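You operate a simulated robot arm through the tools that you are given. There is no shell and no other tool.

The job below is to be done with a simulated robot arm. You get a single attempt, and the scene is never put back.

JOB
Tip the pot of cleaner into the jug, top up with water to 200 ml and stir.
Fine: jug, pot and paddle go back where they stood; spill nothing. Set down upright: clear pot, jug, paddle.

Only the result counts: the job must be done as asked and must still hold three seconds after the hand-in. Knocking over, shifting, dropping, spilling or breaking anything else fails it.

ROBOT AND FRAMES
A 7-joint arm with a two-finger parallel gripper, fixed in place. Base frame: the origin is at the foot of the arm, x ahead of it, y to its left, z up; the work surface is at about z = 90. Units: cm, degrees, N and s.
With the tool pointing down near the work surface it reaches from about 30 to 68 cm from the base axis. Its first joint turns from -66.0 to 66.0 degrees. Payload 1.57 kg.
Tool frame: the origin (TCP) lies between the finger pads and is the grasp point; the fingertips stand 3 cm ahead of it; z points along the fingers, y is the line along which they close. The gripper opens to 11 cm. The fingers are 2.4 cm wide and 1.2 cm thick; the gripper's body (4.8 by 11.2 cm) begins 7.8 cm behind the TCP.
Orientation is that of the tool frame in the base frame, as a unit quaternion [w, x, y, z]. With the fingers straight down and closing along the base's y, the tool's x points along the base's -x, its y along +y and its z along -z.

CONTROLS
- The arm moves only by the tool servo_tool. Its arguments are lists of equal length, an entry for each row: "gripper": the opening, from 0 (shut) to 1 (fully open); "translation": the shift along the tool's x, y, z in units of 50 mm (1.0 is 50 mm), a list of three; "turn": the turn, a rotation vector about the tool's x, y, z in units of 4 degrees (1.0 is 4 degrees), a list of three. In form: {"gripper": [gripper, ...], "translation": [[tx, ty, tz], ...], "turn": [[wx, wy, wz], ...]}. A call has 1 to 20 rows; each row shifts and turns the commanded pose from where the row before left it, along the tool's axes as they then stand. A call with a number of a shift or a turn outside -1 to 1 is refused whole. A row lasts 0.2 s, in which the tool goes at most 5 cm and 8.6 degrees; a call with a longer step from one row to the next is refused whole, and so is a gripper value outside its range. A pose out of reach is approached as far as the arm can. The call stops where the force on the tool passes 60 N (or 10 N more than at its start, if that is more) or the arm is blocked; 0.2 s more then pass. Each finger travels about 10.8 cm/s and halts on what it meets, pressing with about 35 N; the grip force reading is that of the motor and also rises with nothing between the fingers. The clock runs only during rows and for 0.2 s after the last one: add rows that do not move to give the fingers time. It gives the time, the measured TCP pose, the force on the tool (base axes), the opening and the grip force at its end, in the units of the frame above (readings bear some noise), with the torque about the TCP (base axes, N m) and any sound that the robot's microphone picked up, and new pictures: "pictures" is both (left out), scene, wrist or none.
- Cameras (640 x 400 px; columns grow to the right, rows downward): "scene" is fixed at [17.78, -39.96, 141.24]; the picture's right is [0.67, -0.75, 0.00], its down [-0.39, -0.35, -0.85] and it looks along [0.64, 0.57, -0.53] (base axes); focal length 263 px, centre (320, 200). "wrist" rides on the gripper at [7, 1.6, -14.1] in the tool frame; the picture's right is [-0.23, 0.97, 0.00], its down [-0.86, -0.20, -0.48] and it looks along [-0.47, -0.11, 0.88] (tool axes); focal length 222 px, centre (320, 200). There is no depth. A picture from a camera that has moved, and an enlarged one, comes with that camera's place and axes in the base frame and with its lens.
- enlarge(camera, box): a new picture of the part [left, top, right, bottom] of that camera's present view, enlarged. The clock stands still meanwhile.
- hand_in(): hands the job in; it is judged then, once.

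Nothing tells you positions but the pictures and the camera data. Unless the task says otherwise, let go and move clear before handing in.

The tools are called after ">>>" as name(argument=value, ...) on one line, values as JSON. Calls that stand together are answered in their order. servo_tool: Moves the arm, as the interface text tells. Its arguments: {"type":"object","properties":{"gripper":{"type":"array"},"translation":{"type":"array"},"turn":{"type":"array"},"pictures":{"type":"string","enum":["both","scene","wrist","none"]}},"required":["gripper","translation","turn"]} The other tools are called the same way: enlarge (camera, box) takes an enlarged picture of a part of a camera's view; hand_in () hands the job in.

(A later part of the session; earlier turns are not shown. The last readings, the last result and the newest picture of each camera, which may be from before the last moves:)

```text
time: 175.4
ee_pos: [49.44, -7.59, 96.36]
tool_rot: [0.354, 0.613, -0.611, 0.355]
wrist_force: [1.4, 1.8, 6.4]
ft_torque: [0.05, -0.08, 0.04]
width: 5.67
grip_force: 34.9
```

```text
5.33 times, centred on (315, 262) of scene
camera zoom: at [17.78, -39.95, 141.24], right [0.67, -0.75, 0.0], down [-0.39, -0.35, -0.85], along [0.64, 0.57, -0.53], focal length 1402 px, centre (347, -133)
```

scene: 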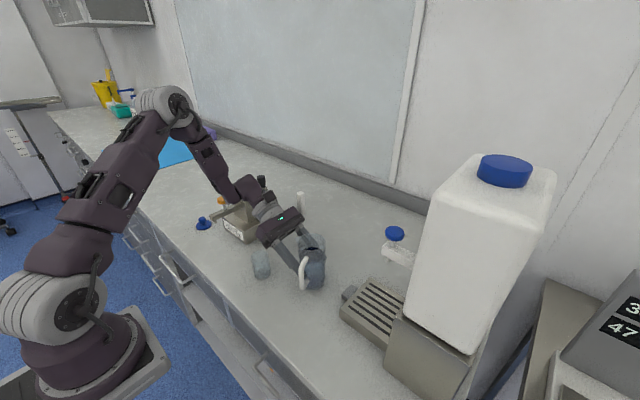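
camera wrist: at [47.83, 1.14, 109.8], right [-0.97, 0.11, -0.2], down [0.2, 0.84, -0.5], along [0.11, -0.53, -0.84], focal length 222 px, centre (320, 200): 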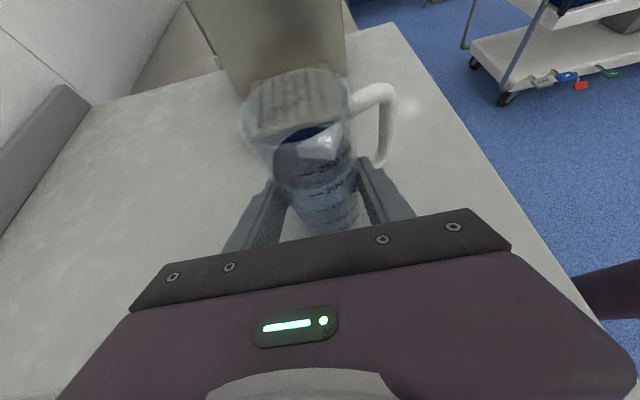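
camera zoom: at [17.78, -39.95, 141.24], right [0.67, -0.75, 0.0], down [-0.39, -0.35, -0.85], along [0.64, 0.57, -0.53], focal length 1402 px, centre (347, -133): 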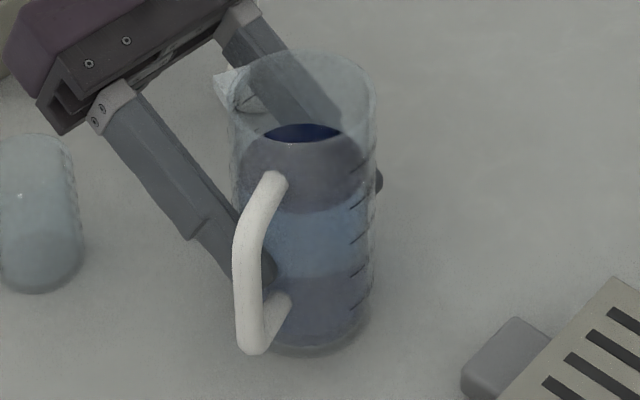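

The jug is resting on the bench at its spot (6 N contact). I'll open slightly, back the fingertips away from the handle, then rise vertically.

>>> servo_tool(gripper=[0.54, 0.57, 0.6, 0.63, 0.63, 0.63], translation=[[0, 0, 0], [0, 0, 0], [0, 0, 0], [0, 0, 0], [0, 0, 0], [0, 0, 0]], turn=[[0, 0, 0], [0, 0, 0], [0, 0, 0], [0, 0, 0], [0, 0, 0], [0, 0, 0]])

>>> enlarge(camera="scene", box=[285, 225, 345, 300])

>>> enlarge(camera="wrist", box=[220, 60, 420, 240])

```text
time: 176.8
ee_pos: [49.4, -7.67, 96.28]
tool_rot: [0.354, 0.612, -0.612, 0.354]
wrist_force: [-0.3, -0.8, 0.2]
ft_torque: [0.01, -0.01, 0.01]
width: 6.94
grip_force: 0.1
camera wrist: at [47.82, 1.14, 109.39], right [-0.97, 0.11, -0.2], down [0.2, 0.84, -0.5], along [0.11, -0.53, -0.84], focal length 222 px, centre (320, 200)
```

scene: 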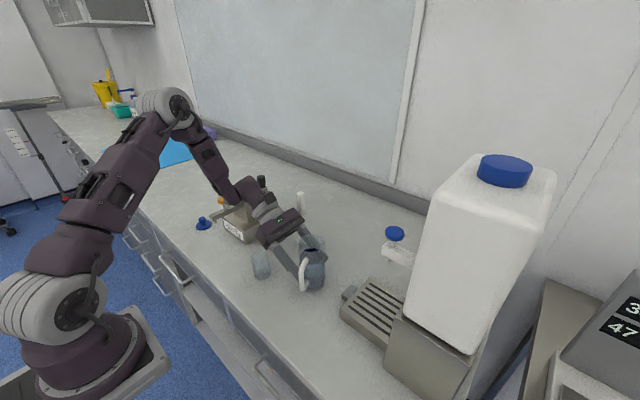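
wrist: 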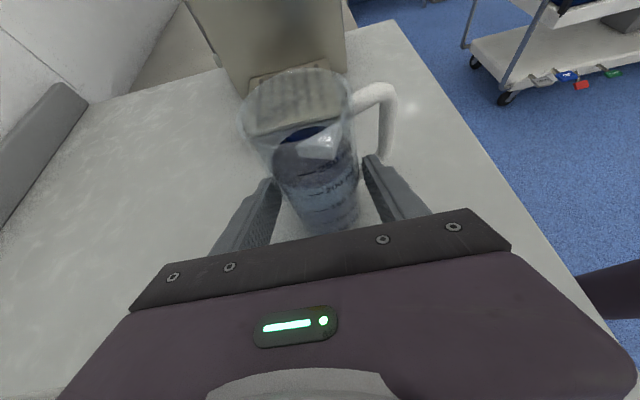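

```text
5.33 times, centred on (315, 262) of scene
camera zoom: at [17.78, -39.96, 141.24], right [0.67, -0.75, 0.0], down [-0.39, -0.35, -0.85], along [0.64, 0.57, -0.53], focal length 1402 px, centre (347, -133)
```

zoom: 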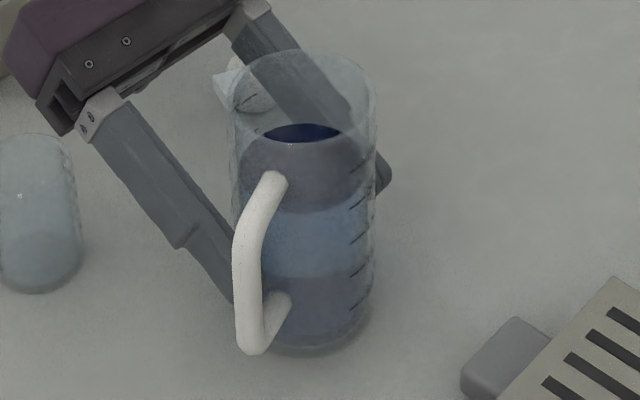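

```text
2.22 times, centred on (320, 150) of wrist
camera zoom: at [47.82, 1.14, 109.39], right [-0.97, 0.11, -0.2], down [0.2, 0.84, -0.5], along [0.11, -0.53, -0.84], focal length 494 px, centre (320, 311)
```

zoom: 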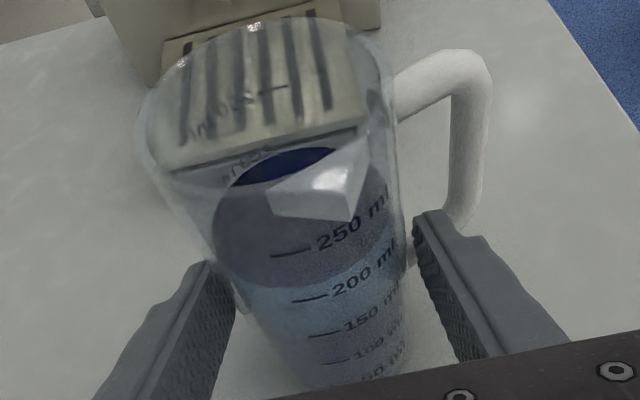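

>>> servo_tool(gripper=[0.63, 0.63, 0.63, 0.63, 0.63, 0.63, 0.63, 0.63, 0.63, 0.63, 0.63, 0.63, 0.63, 0.63, 0.63], translation=[[0, 0, -0.08], [0, 0, -0.12], [0, 0, -0.12], [0, 0, -0.12], [0, 0, 0], [0.1, 0, -0.0575], [0.2, 0, -0.115], [0.308, 0, -0.177], [0.308, 0, -0.177], [0.308, 0, -0.177], [0.308, 0, -0.177], [0.308, 0, -0.177], [0.308, 0, -0.177], [0.308, 0, -0.177], [0, 0, 0]], turn=[[0, 0, 0], [0, 0, 0], [0, 0, 0], [0, 0, 0], [0, 0, 0], [0, 0, 0], [0, 0, 0], [0, 0, 0], [0, 0, 0], [0, 0, 0], [0, 0, 0], [0, 0, 0], [0, 0, 0], [0, 0, 0], [0, 0, 0]])

>>> enlarge(camera="scene", box=[240, 170, 360, 300])

```text
time: 180.0
ee_pos: [49.43, -5.73, 111.41]
tool_rot: [-0.354, -0.612, 0.612, -0.353]
wrist_force: [-0.5, 0.0, 0.0]
ft_torque: [0.02, -0.01, -0.03]
width: 6.94
grip_force: 0.0
camera wrist: at [47.81, 3.02, 124.6], right [-0.97, 0.11, -0.2], down [0.2, 0.84, -0.5], along [0.11, -0.53, -0.84], focal length 222 px, centre (320, 200)
```

scene: 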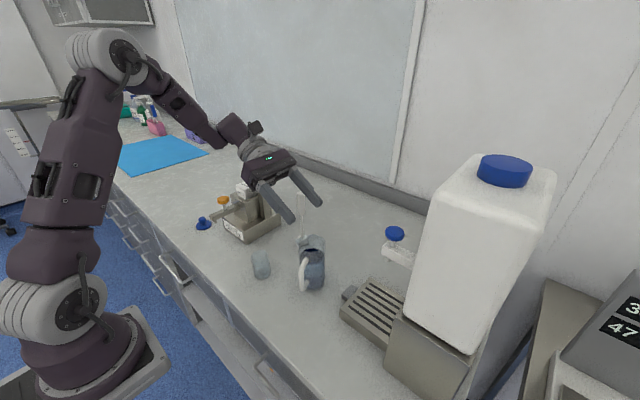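
wrist: 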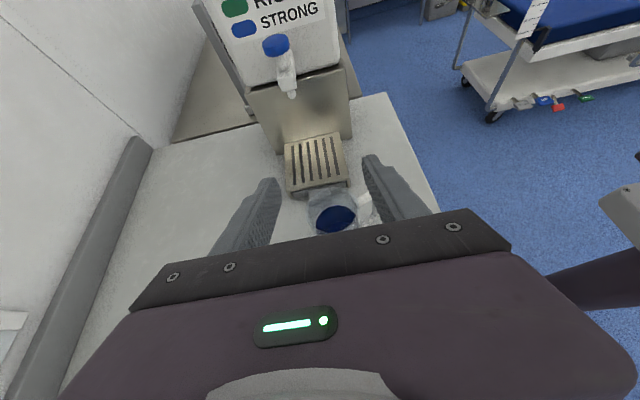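

```text
3.08 times, centred on (300, 235) of scene
camera zoom: at [17.78, -39.96, 141.24], right [0.67, -0.75, 0.0], down [-0.39, -0.35, -0.85], along [0.64, 0.57, -0.53], focal length 809 px, centre (382, 92)
```

zoom: 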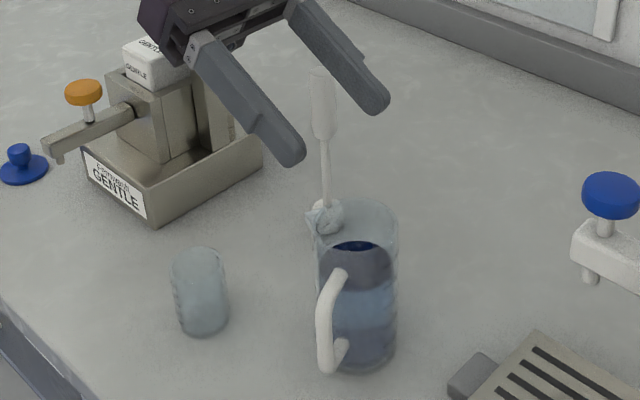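

The jug is back home with its contents. Next is the paddle: I'll straighten the tool to vertical and go above it.

>>> servo_tool(gripper=[0.63, 0.63, 0.63, 0.63, 0.63, 0.63, 0.63, 0.63, 0.63, 0.63, 0.63, 0.63, 0.63, 0.63, 0.63, 0.63, 0.63, 0.63, 0.63, 0.63], translation=[[0, 0, 0], [0, 0, 0], [0, 0, 0], [0, 0, 0], [0, 0, 0], [0, 0, 0], [0, 0, 0], [0, 0, 0], [0, 0, 0], [0, 0, 0], [0, 0, 0], [0, 0, 0], [0, 0, 0], [0, 0, 0], [0, 0, 0], [-0.348, -0.36, -0.28], [-0.348, -0.36, -0.28], [-0.348, -0.36, -0.28], [-0.348, -0.36, -0.28], [-0.348, -0.36, -0.28]], turn=[[0, -1, 0], [0, -1, 0], [0, -1, 0], [0, -1, 0], [0, -1, 0], [0, -1, 0], [0, -1, 0], [0, -1, 0], [0, -1, 0], [0, -1, 0], [0, -1, 0], [0, -1, 0], [0, -1, 0], [0, -1, 0], [0, -1, 0], [0, 0, 0], [0, 0, 0], [0, 0, 0], [0, 0, 0], [0, 0, 0]])

>>> enlarge(camera="scene", box=[270, 170, 340, 260])

>>> enlarge(camera="wrist", box=[220, 80, 420, 240])

```text
time: 184.2
ee_pos: [58.58, 3.28, 118.72]
tool_rot: [0.001, 0.708, -0.706, -0.001]
wrist_force: [0.0, 0.2, 0.0]
ft_torque: [-0.01, 0.01, 0.03]
width: 6.92
grip_force: 0.0
camera wrist: at [56.95, -3.81, 133.0], right [-0.97, 0.23, 0.0], down [0.2, 0.86, 0.48], along [0.11, 0.47, -0.88], focal length 222 px, centre (320, 200)
```

scene: 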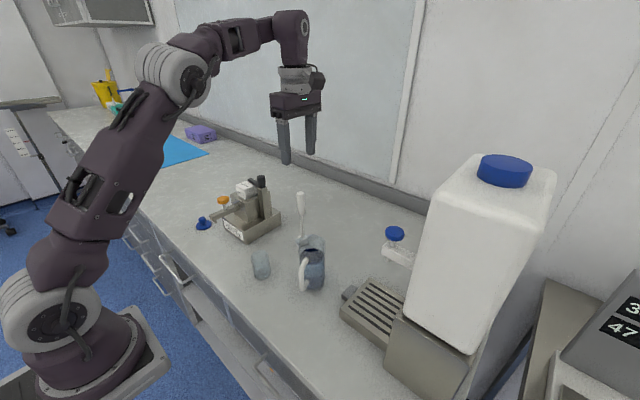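
wrist: 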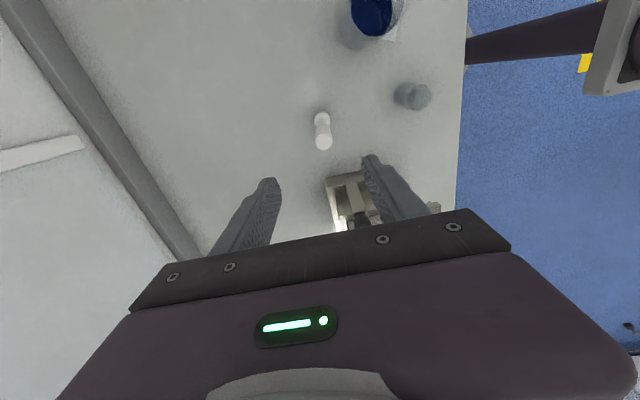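

```text
4.44 times, centred on (305, 215) of scene
camera zoom: at [17.78, -39.96, 141.24], right [0.67, -0.75, 0.0], down [-0.39, -0.35, -0.85], along [0.64, 0.57, -0.53], focal length 1168 px, centre (387, 133)
```

zoom: 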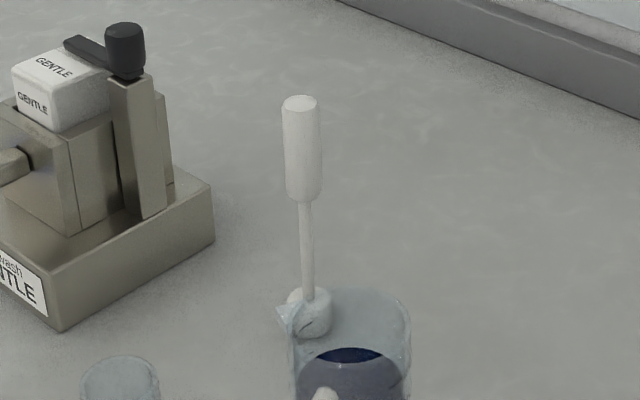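

```text
2.50 times, centred on (320, 160) of wrist
camera zoom: at [56.95, -3.81, 133.0], right [-0.97, 0.23, 0.0], down [0.2, 0.86, 0.48], along [0.11, 0.47, -0.88], focal length 555 px, centre (320, 300)
```

zoom: 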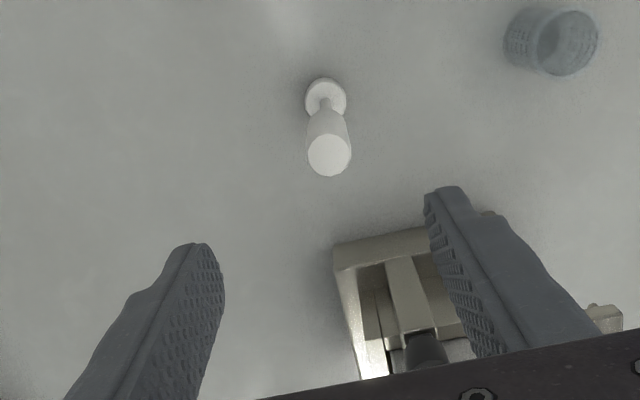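

>>> enlarge(camera="wrist", box=[295, 95, 345, 160])

>>> enlarge(camera="scene", box=[285, 185, 325, 255])

```text
6.15 times, centred on (320, 128) of wrist
camera zoom: at [56.95, -3.81, 133.0], right [-0.97, 0.23, 0.0], down [0.2, 0.86, 0.48], along [0.11, 0.47, -0.88], focal length 1367 px, centre (320, 646)
```

zoom: 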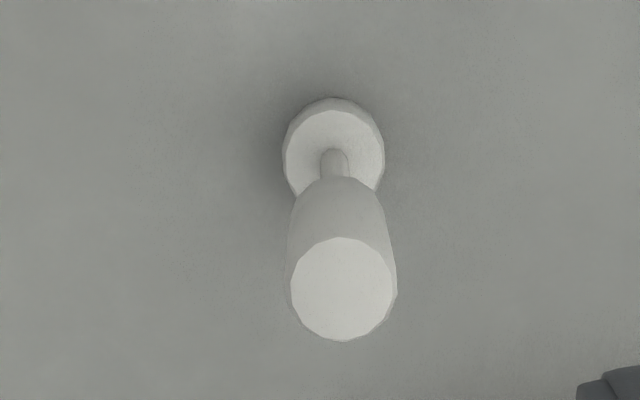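

```text
5.71 times, centred on (305, 220) of scene
camera zoom: at [17.78, -39.96, 141.24], right [0.67, -0.75, 0.0], down [-0.39, -0.35, -0.85], along [0.64, 0.57, -0.53], focal length 1502 px, centre (406, 86)
```

zoom: 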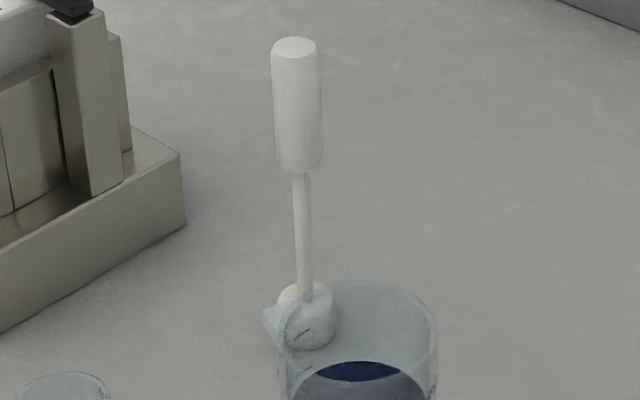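

The paddle stands upright at about (58.0, 2.65), with its top at z≈107 and a 2 cm wide handle. I'll align over it and come down partway.

>>> servo_tool(gripper=[0.63, 0.63, 0.63, 0.63, 0.63, 0.63], translation=[[0.063, 0.058, 0], [0.063, 0.058, 0], [0, 0, 0.35], [0, 0, 0.35], [0, 0, 0.35], [0, 0, 0.35]], turn=[[0, 0, 0], [0, 0, 0], [0, 0, 0], [0, 0, 0], [0, 0, 0], [0, 0, 0]])

>>> enlarge(camera="wrist", box=[240, 110, 400, 230])

>>> enlarge(camera="scene", box=[265, 130, 335, 250])

```text
time: 185.6
ee_pos: [57.83, 2.39, 111.39]
tool_rot: [0.001, 0.708, -0.706, 0.0]
wrist_force: [0.6, -0.5, -0.7]
ft_torque: [0.03, 0.01, -0.03]
width: 6.93
grip_force: 0.1
camera wrist: at [56.27, -4.54, 125.64], right [-0.97, 0.23, 0.0], down [0.2, 0.86, 0.48], along [0.11, 0.47, -0.88], focal length 222 px, centre (320, 200)
```

scene: 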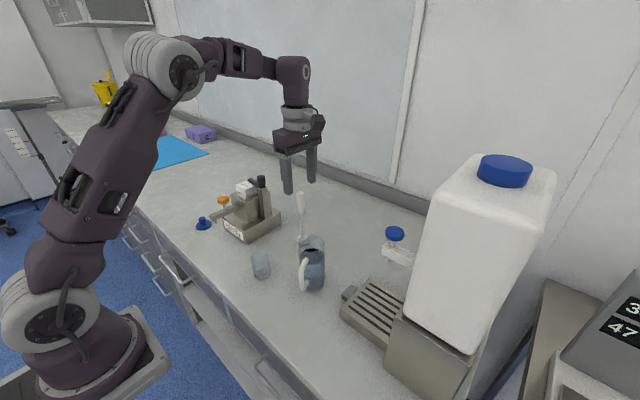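
wrist: 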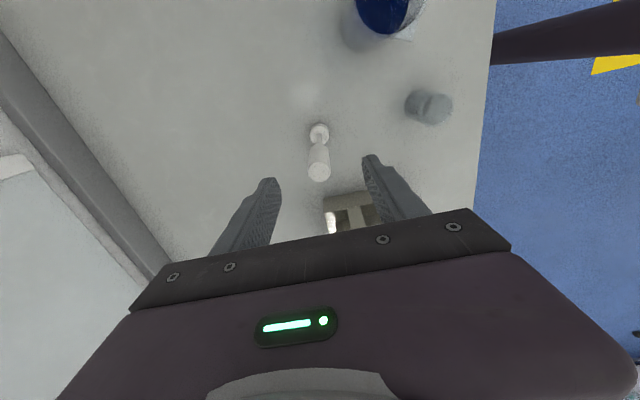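

```text
3.33 times, centred on (320, 170) of wrist
camera zoom: at [56.27, -4.54, 125.64], right [-0.97, 0.23, 0.0], down [0.2, 0.86, 0.48], along [0.11, 0.47, -0.88], focal length 740 px, centre (320, 300)
```

zoom: 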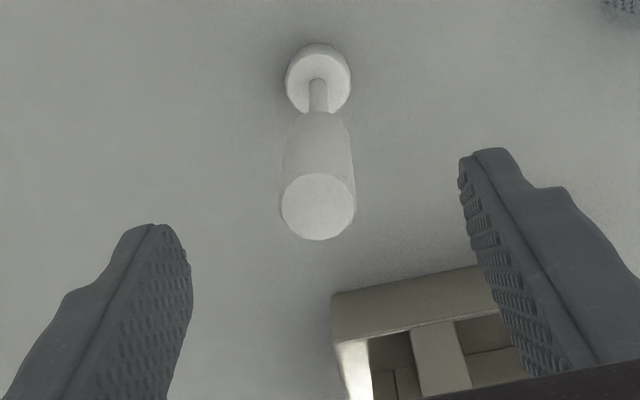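

```text
3.33 times, centred on (300, 190) of scene
camera zoom: at [17.78, -39.96, 141.24], right [0.67, -0.75, 0.0], down [-0.39, -0.35, -0.85], along [0.64, 0.57, -0.53], focal length 876 px, centre (387, 233)
```

zoom: 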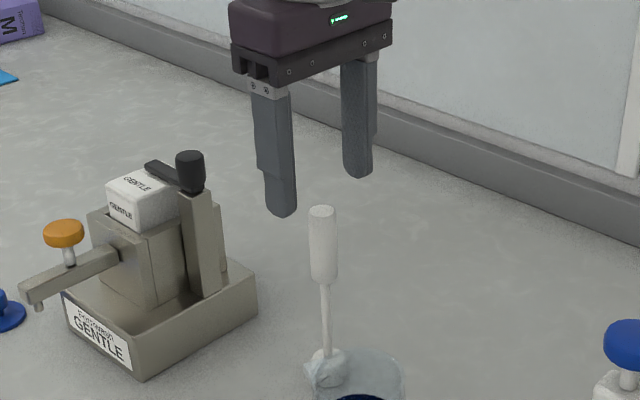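

The paddle sits centrally between the fingers. I'll make a small correction and descend to grip the top of the handle.

>>> servo_tool(gripper=[0.63, 0.63, 0.63, 0.63, 0.63, 0.63, 0.63], translation=[[-0.034, -0.026, 0], [0, 0, 0.25], [0, 0, 0.25], [0, 0, 0.25], [0, 0, 0.25], [0, 0, 0.22], [0, 0, 0]], turn=[[0, 0, 0], [0, 0, 0], [0, 0, 0], [0, 0, 0], [0, 0, 0], [0, 0, 0], [0, 0, 0]])

>>> enlarge(camera="wrist", box=[240, 110, 400, 230])

>>> enlarge(camera="scene", box=[265, 150, 335, 250])

```text
time: 187.2
ee_pos: [57.9, 2.64, 105.35]
tool_rot: [-0.001, 0.707, -0.707, 0.0]
wrist_force: [0.2, 0.0, 0.8]
ft_torque: [0.0, 0.0, -0.03]
width: 6.93
grip_force: 0.1
camera wrist: at [56.36, -4.42, 119.56], right [-0.97, 0.23, 0.0], down [0.2, 0.86, 0.48], along [0.11, 0.47, -0.88], focal length 222 px, centre (320, 200)
```

scene: 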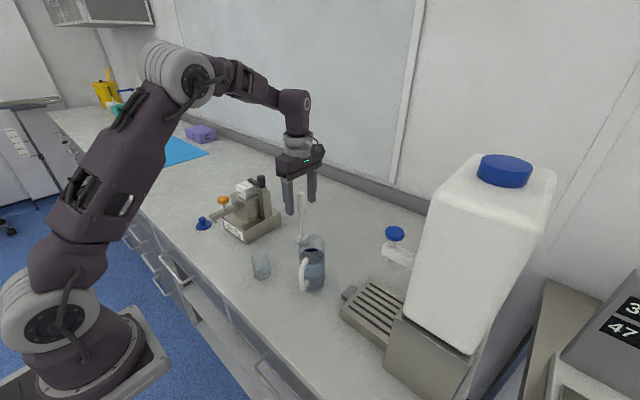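
wrist: 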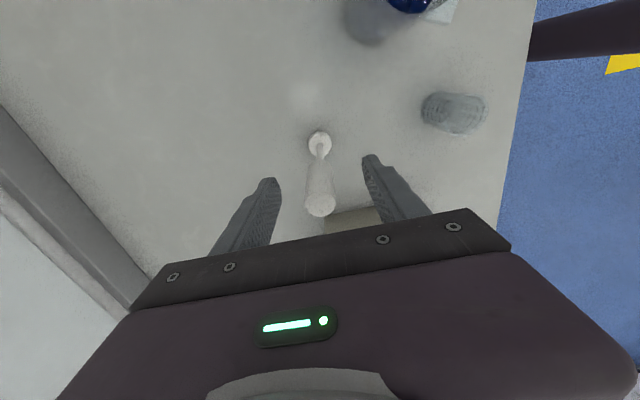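

```text
3.33 times, centred on (320, 170) of wrist
camera zoom: at [56.36, -4.42, 119.56], right [-0.97, 0.23, 0.0], down [0.2, 0.86, 0.48], along [0.11, 0.47, -0.88], focal length 740 px, centre (320, 300)
```

zoom: 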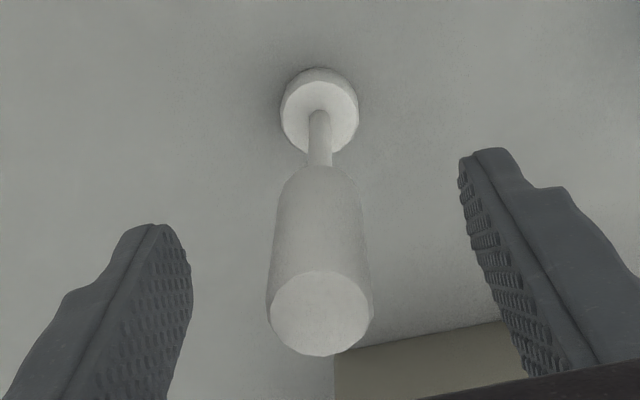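

```text
4.00 times, centred on (300, 200) of scene
camera zoom: at [17.78, -39.96, 141.24], right [0.67, -0.75, 0.0], down [-0.39, -0.35, -0.85], along [0.64, 0.57, -0.53], focal length 1051 px, centre (400, 200)
```

zoom: 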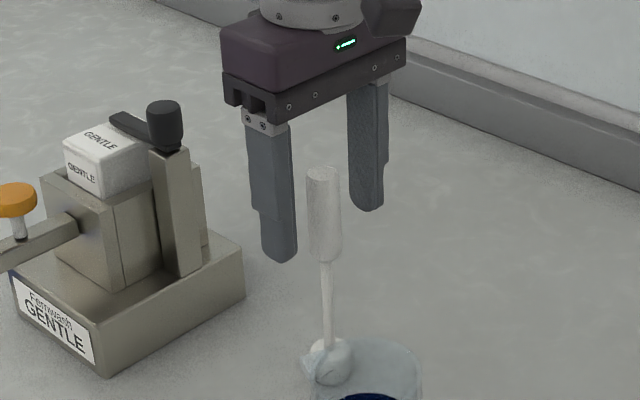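

>>> servo_tool(gripper=[0.5, 0.4, 0.3, 0.25, 0.2, 0.17, 0.14, 0.1, 0.1, 0.1], translation=[[0, -0.012, 0], [0, 0, 0], [0, 0, 0], [0, 0, 0], [0, 0, 0], [0, 0, 0], [0, 0, 0], [0, 0, 0], [0, 0, 0], [0, 0, 0]], turn=[[0, 0, 0], [0, 0, 0], [0, 0, 0], [0, 0, 0], [0, 0, 0], [0, 0, 0], [0, 0, 0], [0, 0, 0], [0, 0, 0], [0, 0, 0]])

>>> enlarge(camera="wrist", box=[240, 110, 400, 230])

>>> enlarge(camera="scene", box=[265, 150, 335, 250])

```text
time: 189.4
ee_pos: [57.99, 2.44, 105.32]
tool_rot: [0.0, 0.707, -0.707, 0.0]
wrist_force: [0.5, 0.2, 0.9]
ft_torque: [0.01, -0.01, -0.03]
width: 2.09
grip_force: 34.2
camera wrist: at [56.42, -4.44, 119.55], right [-0.97, 0.23, 0.0], down [0.2, 0.86, 0.48], along [0.11, 0.47, -0.88], focal length 222 px, centre (320, 200)
```

scene: 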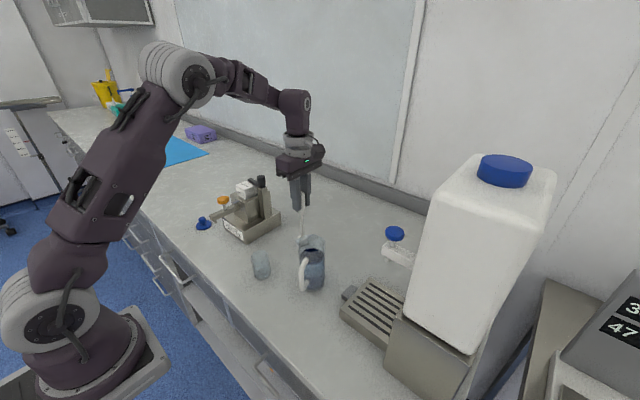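
wrist: 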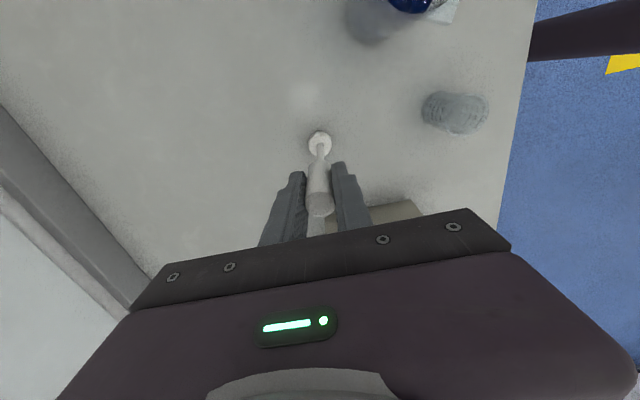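

```text
3.33 times, centred on (320, 170) of wrist
camera zoom: at [56.42, -4.44, 119.55], right [-0.97, 0.23, 0.0], down [0.2, 0.86, 0.48], along [0.11, 0.47, -0.88], focal length 740 px, centre (320, 300)
```

zoom: 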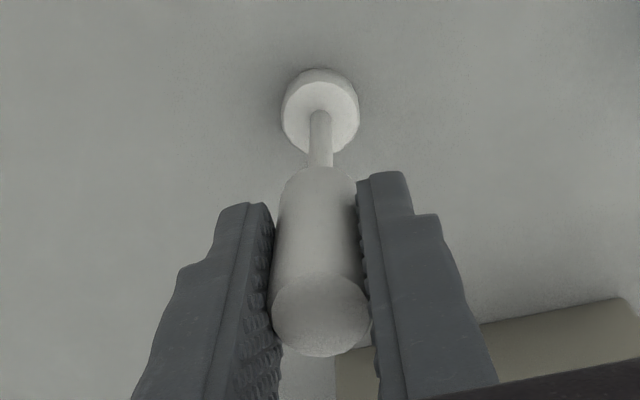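

```text
4.00 times, centred on (300, 200) of scene
camera zoom: at [17.79, -39.96, 141.24], right [0.67, -0.75, 0.0], down [-0.39, -0.35, -0.85], along [0.64, 0.57, -0.53], focal length 1051 px, centre (400, 200)
```

zoom: 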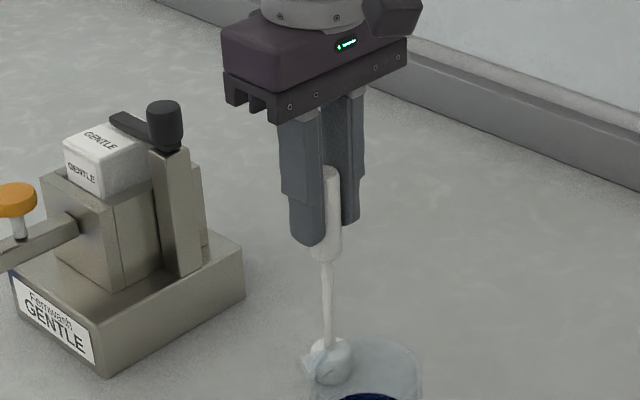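

The paddle is gripped without disturbance. I'll lift it straight up so the foot clears the jug rim.

>>> servo_tool(gripper=[0.1, 0.1, 0.1, 0.1, 0.1, 0.1, 0.1, 0.1, 0.1, 0.1, 0.1, 0.1, 0.1, 0.1], translation=[[0, 0, -0.05], [0, 0, -0.12], [0, 0, -0.25], [0, 0, -0.3], [0, 0, -0.3], [0, 0, -0.3], [0, 0, -0.3], [0, 0, -0.3], [0, 0, -0.3], [0, 0, -0.3], [0, 0, -0.3], [0, 0, -0.28], [0, 0, -0.1], [0, 0, 0]], turn=[[0, 0, 0], [0, 0, 0], [0, 0, 0], [0, 0, 0], [0, 0, 0], [0, 0, 0], [0, 0, 0], [0, 0, 0], [0, 0, 0], [0, 0, 0], [0, 0, 0], [0, 0, 0], [0, 0, 0], [0, 0, 0]])

>>> enlarge(camera="wrist", box=[240, 110, 400, 230])

>>> enlarge(camera="scene", box=[255, 100, 345, 260])

```text
time: 192.4
ee_pos: [58.02, 2.43, 121.33]
tool_rot: [0.0, 0.708, -0.706, -0.001]
wrist_force: [0.2, 0.2, -1.3]
ft_torque: [-0.01, -0.04, 0.02]
width: 2.04
grip_force: 34.4
camera wrist: at [56.48, -4.49, 135.59], right [-0.97, 0.23, 0.0], down [0.2, 0.86, 0.48], along [0.11, 0.47, -0.88], focal length 222 px, centre (320, 200)
```

scene: 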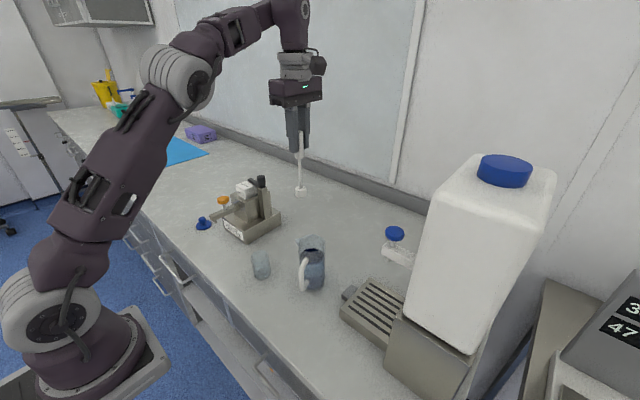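
wrist: 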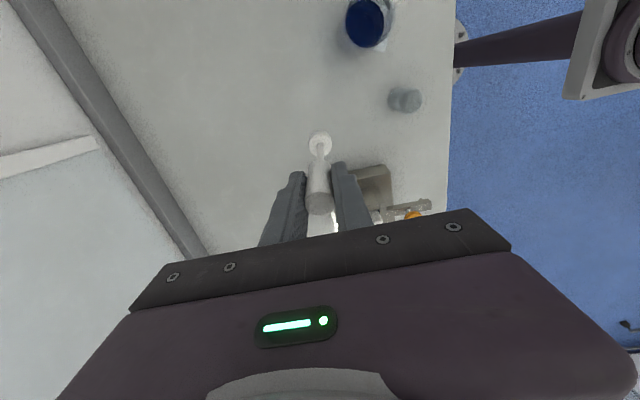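

```text
3.33 times, centred on (320, 170) of wrist
camera zoom: at [56.48, -4.49, 135.59], right [-0.97, 0.23, 0.0], down [0.2, 0.86, 0.48], along [0.11, 0.47, -0.88], focal length 740 px, centre (320, 300)
```

zoom: 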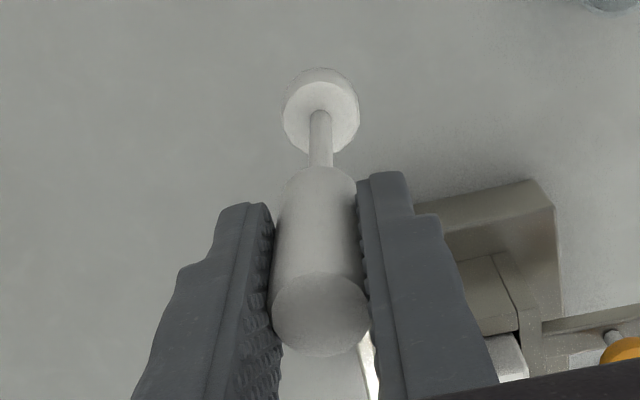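

```text
2.50 times, centred on (300, 180) of scene
camera zoom: at [17.79, -39.96, 141.24], right [0.67, -0.75, 0.0], down [-0.39, -0.35, -0.85], along [0.63, 0.57, -0.53], focal length 657 px, centre (370, 250)
```

zoom: 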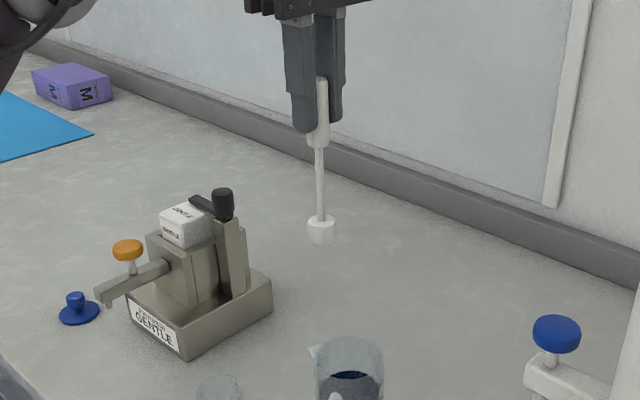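

The paddle is held firmly with its foot at z≈106. I'll carry it over the jug.

>>> servo_tool(gripper=[0.1, 0.1, 0.1, 0.1, 0.1, 0.1, 0.1, 0.1, 0.1, 0.1, 0.1, 0.1, 0.1, 0.1, 0.1, 0.1, 0.1], translation=[[0.083, 0.0615, 0], [0.166, 0.123, 0], [0.166, 0.123, 0], [0.166, 0.123, 0], [0.166, 0.123, 0], [0.166, 0.123, 0], [0.166, 0.123, 0], [0.166, 0.123, 0], [0.166, 0.123, 0], [0.166, 0.123, 0], [0.166, 0.123, 0], [0.166, 0.123, 0], [0.166, 0.123, 0], [0.166, 0.123, 0], [0.083, 0.0615, 0], [0, 0, 0], [0, 0, 0]], turn=[[0, 0, 0], [0, 0, 0], [0, 0, 0], [0, 0, 0], [0, 0, 0], [0, 0, 0], [0, 0, 0], [0, 0, 0], [0, 0, 0], [0, 0, 0], [0, 0, 0], [0, 0, 0], [0, 0, 0], [0, 0, 0], [0, 0, 0], [0, 0, 0], [0, 0, 0]])

>>> enlarge(camera="wrist", box=[240, 80, 400, 230])

>>> enlarge(camera="scene", box=[265, 170, 355, 300])

```text
time: 196.0
ee_pos: [49.3, -9.09, 121.36]
tool_rot: [0.0, 0.708, -0.706, 0.0]
wrist_force: [0.5, -0.6, -1.0]
ft_torque: [0.02, 0.02, -0.02]
width: 2.08
grip_force: 33.8
camera wrist: at [47.76, -16.12, 135.62], right [-0.97, 0.23, 0.0], down [0.2, 0.86, 0.48], along [0.11, 0.47, -0.88], focal length 222 px, centre (320, 200)
```

scene: 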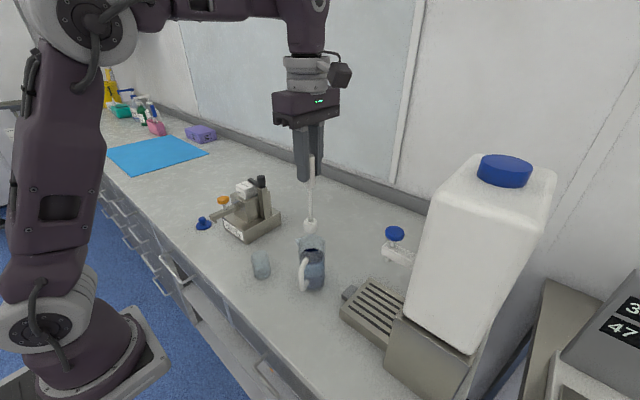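
wrist: 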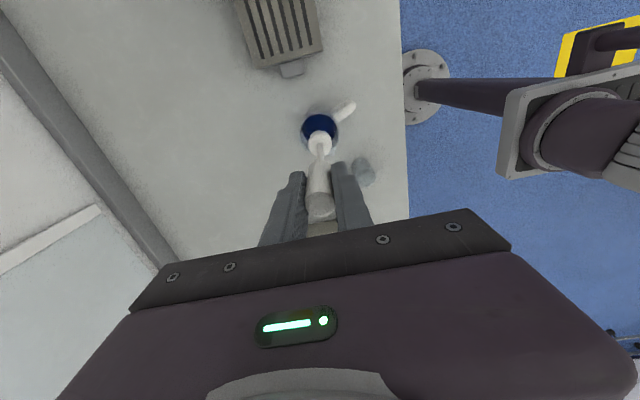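

```text
2.67 times, centred on (320, 155) of wrist
camera zoom: at [47.76, -16.12, 135.62], right [-0.97, 0.23, 0.0], down [0.2, 0.86, 0.48], along [0.11, 0.47, -0.88], focal length 592 px, centre (320, 320)
```

zoom: 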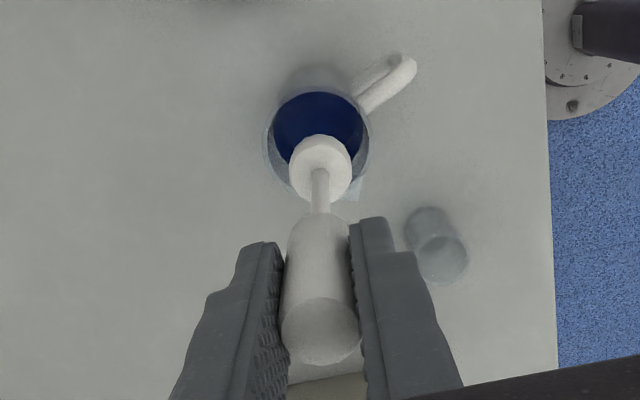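

```text
3.08 times, centred on (310, 235) of scene
camera zoom: at [17.79, -39.96, 141.24], right [0.67, -0.75, 0.0], down [-0.39, -0.35, -0.85], along [0.64, 0.57, -0.53], focal length 809 px, centre (351, 92)
```

zoom: 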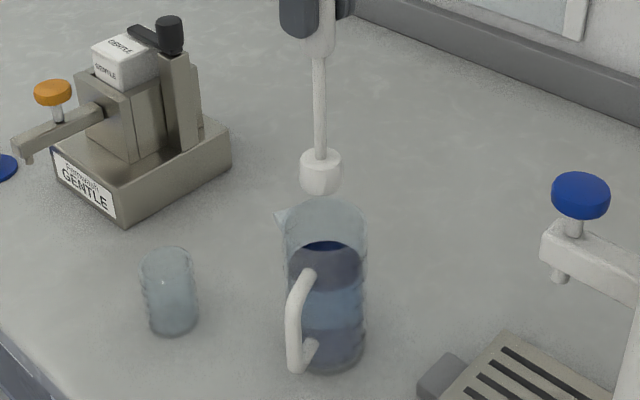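

>>> enlarge(camera="wrist", box=[295, 105, 345, 165])

>>> enlarge(camera="scene", box=[290, 215, 335, 300])

```text
6.67 times, centred on (320, 135) of wrist
camera zoom: at [47.76, -16.12, 135.62], right [-0.97, 0.23, 0.0], down [0.2, 0.86, 0.48], along [0.11, 0.47, -0.88], focal length 1481 px, centre (320, 633)
```

zoom: 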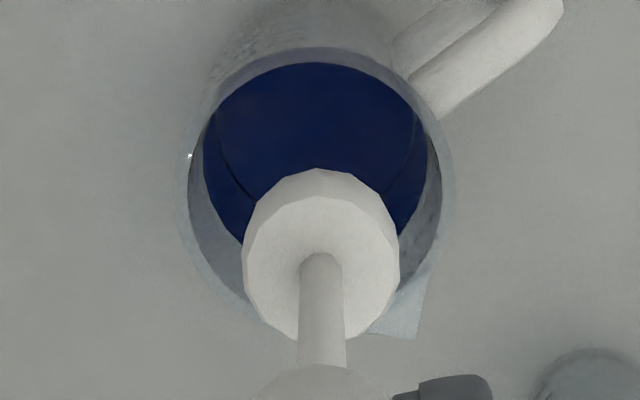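

```text
4.71 times, centred on (312, 258) of scene
camera zoom: at [17.79, -39.96, 141.24], right [0.67, -0.75, 0.0], down [-0.39, -0.35, -0.85], along [0.64, 0.57, -0.53], focal length 1237 px, centre (355, -71)
```

zoom: 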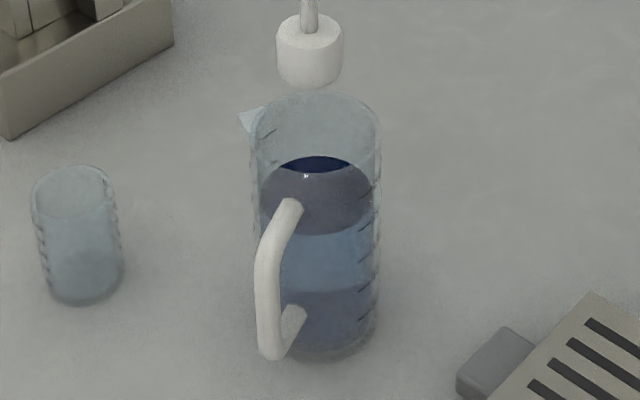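

The paddle foot is nearly centred over the jug mouth. I'll shift 3 mm in -y and begin lowering slowly.

>>> servo_tool(gripper=[0.1, 0.1, 0.1, 0.1, 0.1, 0.1, 0.1, 0.1, 0.1], translation=[[0.052, -0.014, 0], [0, 0, 0.1], [0, 0, 0.15], [0, 0, 0.15], [0, 0, 0.15], [0, 0, 0.15], [0, 0, 0.15], [0, 0, 0.1], [0, 0, 0]], turn=[[0, 0, 0], [0, 0, 0], [0, 0, 0], [0, 0, 0], [0, 0, 0], [0, 0, 0], [0, 0, 0], [0, 0, 0], [0, 0, 0]])

>>> enlarge(camera="wrist", box=[290, 105, 350, 175])

>>> enlarge(camera="scene", box=[285, 215, 340, 300])

```text
time: 198.0
ee_pos: [49.27, -9.36, 116.58]
tool_rot: [0.0, 0.708, -0.706, 0.001]
wrist_force: [-0.1, 0.1, -0.7]
ft_torque: [0.0, 0.04, 0.0]
width: 2.1
grip_force: 34.1
camera wrist: at [47.81, -16.37, 130.85], right [-0.97, 0.23, 0.0], down [0.2, 0.86, 0.48], along [0.11, 0.47, -0.88], focal length 222 px, centre (320, 200)
```

scene: 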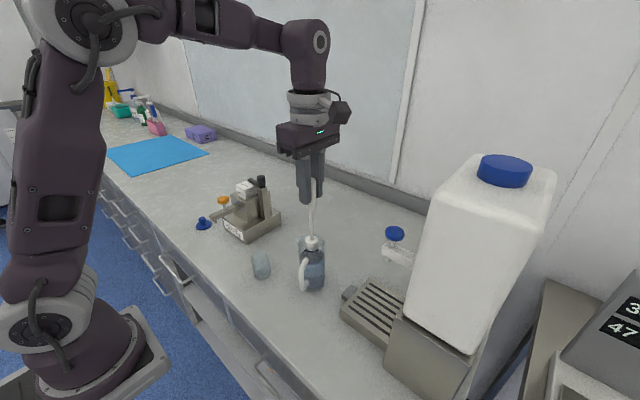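
wrist: 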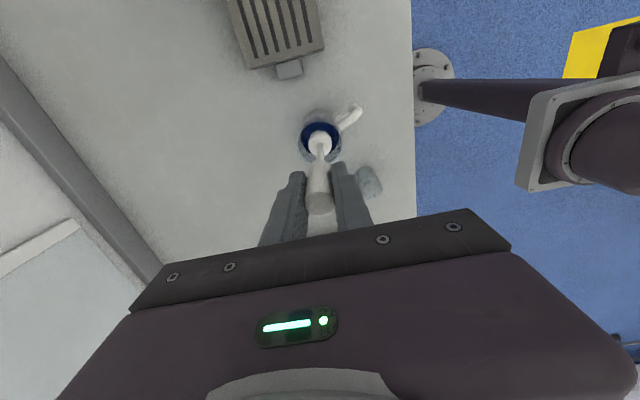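

```text
5.71 times, centred on (320, 140) of wrist
camera zoom: at [47.81, -16.37, 130.85], right [-0.97, 0.23, 0.0], down [0.2, 0.86, 0.48], along [0.11, 0.47, -0.88], focal length 1269 px, centre (320, 543)
```

zoom: 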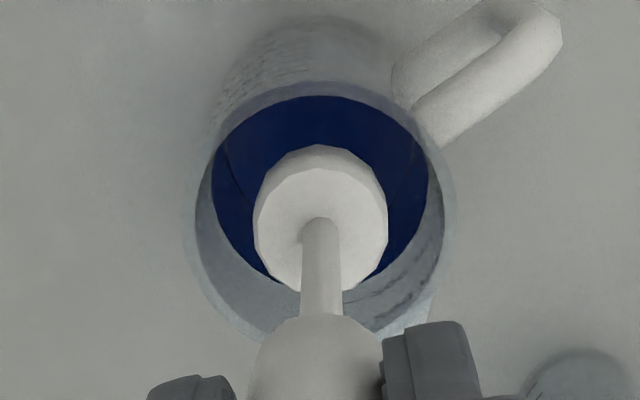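

```text
4.71 times, centred on (312, 258) of scene
camera zoom: at [17.79, -39.96, 141.24], right [0.67, -0.75, 0.0], down [-0.39, -0.35, -0.85], along [0.64, 0.57, -0.53], focal length 1237 px, centre (355, -71)
```

zoom: 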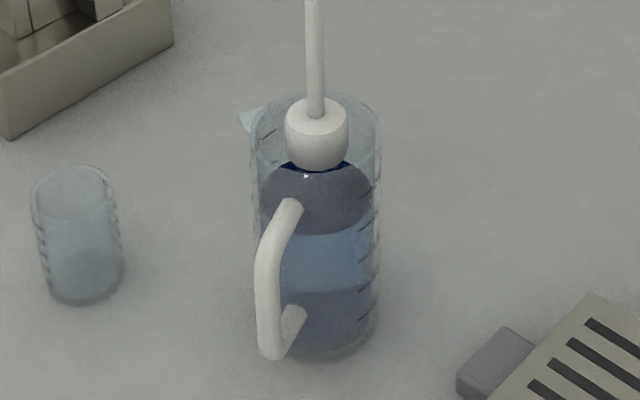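

The foot is centred in the jug mouth. I'll lower it slowly into the liquid.

>>> servo_tool(gripper=[0.1, 0.1, 0.1, 0.1, 0.1, 0.1, 0.1, 0.1, 0.1, 0.1, 0.1, 0.1, 0.1, 0.1, 0.1, 0.1, 0.1, 0.1], translation=[[0, 0, 0.08], [0, 0, 0.1], [0, 0, 0.1], [0, 0, 0.1], [0, 0, 0.1], [0, 0, 0.1], [0, 0, 0.12], [0, 0, 0.12], [0, 0, 0.12], [0, 0, 0.12], [0, 0, 0.12], [0, 0, 0.12], [0, 0, 0.12], [0, 0, 0.12], [0, 0, 0.12], [0, 0, 0.12], [0, 0, 0.1], [0, 0, 0]], turn=[[0, 0, 0], [0, 0, 0], [0, 0, 0], [0, 0, 0], [0, 0, 0], [0, 0, 0], [0, 0, 0], [0, 0, 0], [0, 0, 0], [0, 0, 0], [0, 0, 0], [0, 0, 0], [0, 0, 0], [0, 0, 0], [0, 0, 0], [0, 0, 0], [0, 0, 0], [0, 0, 0]])

>>> enlarge(camera="wrist", box=[280, 105, 360, 185])

>>> enlarge(camera="scene", box=[285, 200, 340, 300])

```text
time: 201.8
ee_pos: [49.25, -9.38, 107.24]
tool_rot: [0.001, 0.707, -0.707, 0.0]
wrist_force: [0.0, -0.4, -1.8]
ft_torque: [-0.01, 0.0, 0.04]
width: 2.1
grip_force: 34.3
camera wrist: at [47.81, -16.35, 121.37], right [-0.97, 0.23, 0.0], down [0.2, 0.86, 0.48], along [0.11, 0.47, -0.88], focal length 222 px, centre (320, 200)
```

scene: 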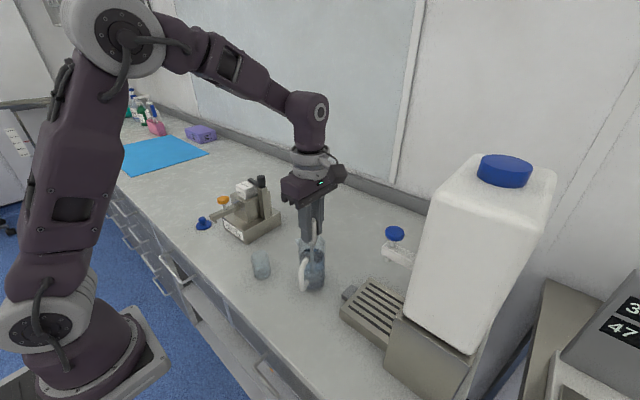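
wrist: 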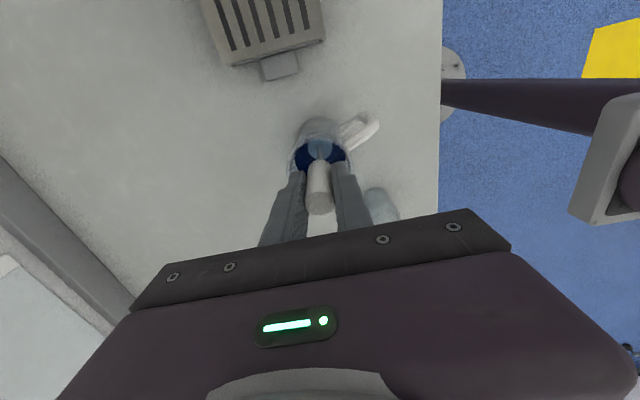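

```text
5.00 times, centred on (320, 145) of wrist
camera zoom: at [47.81, -16.35, 121.37], right [-0.97, 0.23, 0.0], down [0.2, 0.86, 0.48], along [0.11, 0.47, -0.88], focal length 1111 px, centre (320, 475)
```

zoom: 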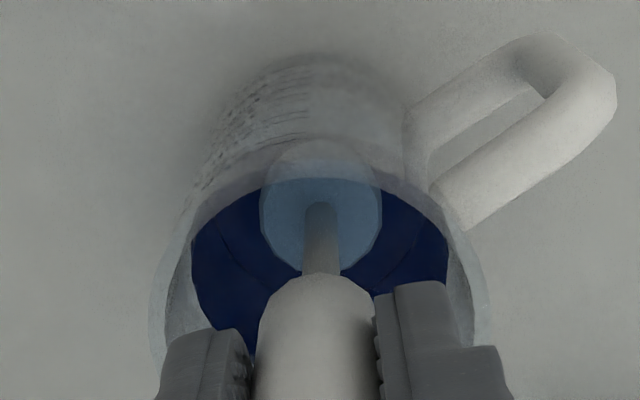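

```text
4.00 times, centred on (312, 250) of scene
camera zoom: at [17.79, -39.96, 141.24], right [0.67, -0.75, 0.0], down [-0.39, -0.35, -0.85], along [0.64, 0.57, -0.53], focal length 1051 px, centre (350, 0)
```

zoom: 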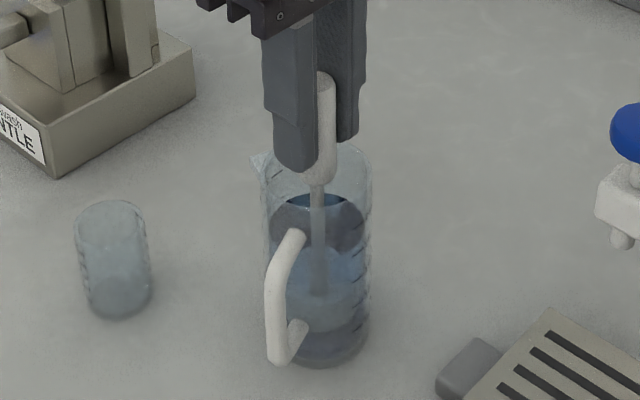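

The paddle foot is submerged near the bottom, and the fingertips are above the rim. I'll stir in small circles of about 0.7 cm radius.

>>> servo_tool(gripper=[0.1, 0.1, 0.1, 0.1, 0.1, 0.1, 0.1, 0.1, 0.1, 0.1, 0.1, 0.1], translation=[[0.07, 0, 0], [0.07, 0, 0], [-0.0268, 0.0823, 0], [-0.07, 0.0509, 0], [-0.0865, 0, 0], [-0.07, -0.0509, 0], [-0.0268, -0.0823, 0], [0.0268, -0.0823, 0], [0.07, -0.0509, 0], [0.0865, 0, 0], [0.07, 0.0509, 0], [0.0268, 0.0823, 0]], turn=[[0, 0, 0], [0, 0, 0], [0, 0, 0], [0, 0, 0], [0, 0, 0], [0, 0, 0], [0, 0, 0], [0, 0, 0], [0, 0, 0], [0, 0, 0], [0, 0, 0], [0, 0, 0]])

>>> enlarge(camera="scene", box=[285, 200, 340, 300])

>>> enlarge(camera="wrist", box=[280, 105, 360, 185])

```text
time: 204.4
ee_pos: [49.32, -10.16, 107.21]
tool_rot: [0.0, 0.707, -0.707, 0.0]
wrist_force: [0.9, 0.6, -0.1]
ft_torque: [-0.01, 0.02, 0.01]
width: 2.09
grip_force: 34.6
camera wrist: at [47.77, -17.05, 121.39], right [-0.97, 0.23, 0.0], down [0.2, 0.86, 0.48], along [0.11, 0.47, -0.88], focal length 222 px, centre (320, 200)
```

scene: 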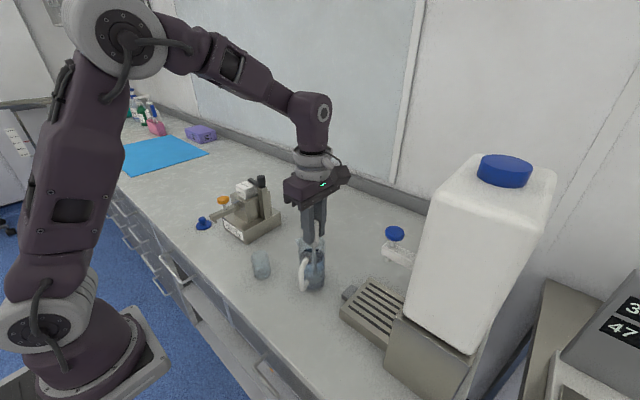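
wrist: 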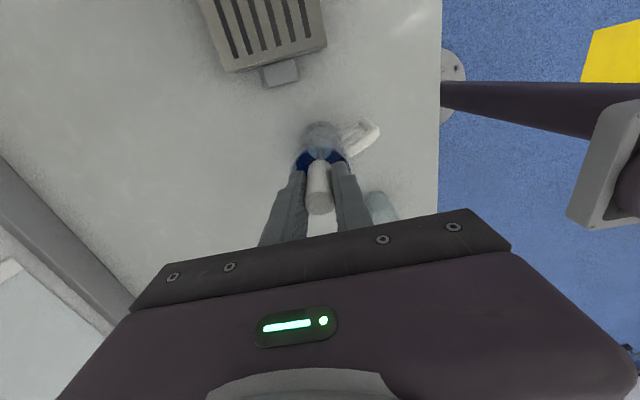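

```text
4.00 times, centred on (312, 250) of scene
camera zoom: at [17.79, -39.96, 141.24], right [0.67, -0.75, 0.0], down [-0.39, -0.35, -0.85], along [0.64, 0.57, -0.53], focal length 1051 px, centre (350, 0)
```

zoom: 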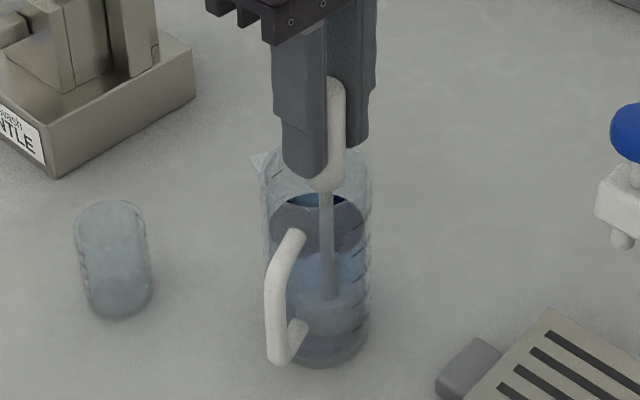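

```text
5.00 times, centred on (320, 145) of wrist
camera zoom: at [47.77, -17.05, 121.39], right [-0.97, 0.23, 0.0], down [0.2, 0.86, 0.48], along [0.11, 0.47, -0.88], focal length 1111 px, centre (320, 475)
```

zoom: 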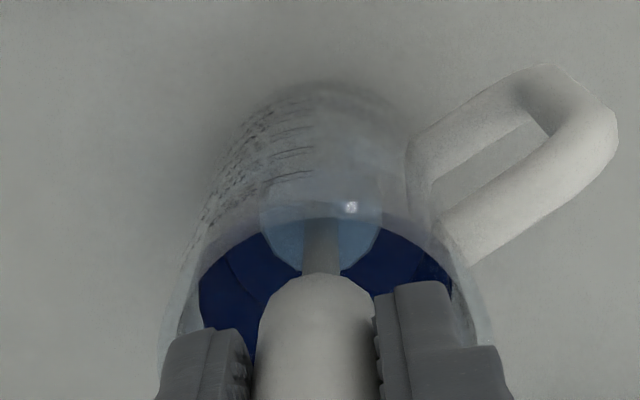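

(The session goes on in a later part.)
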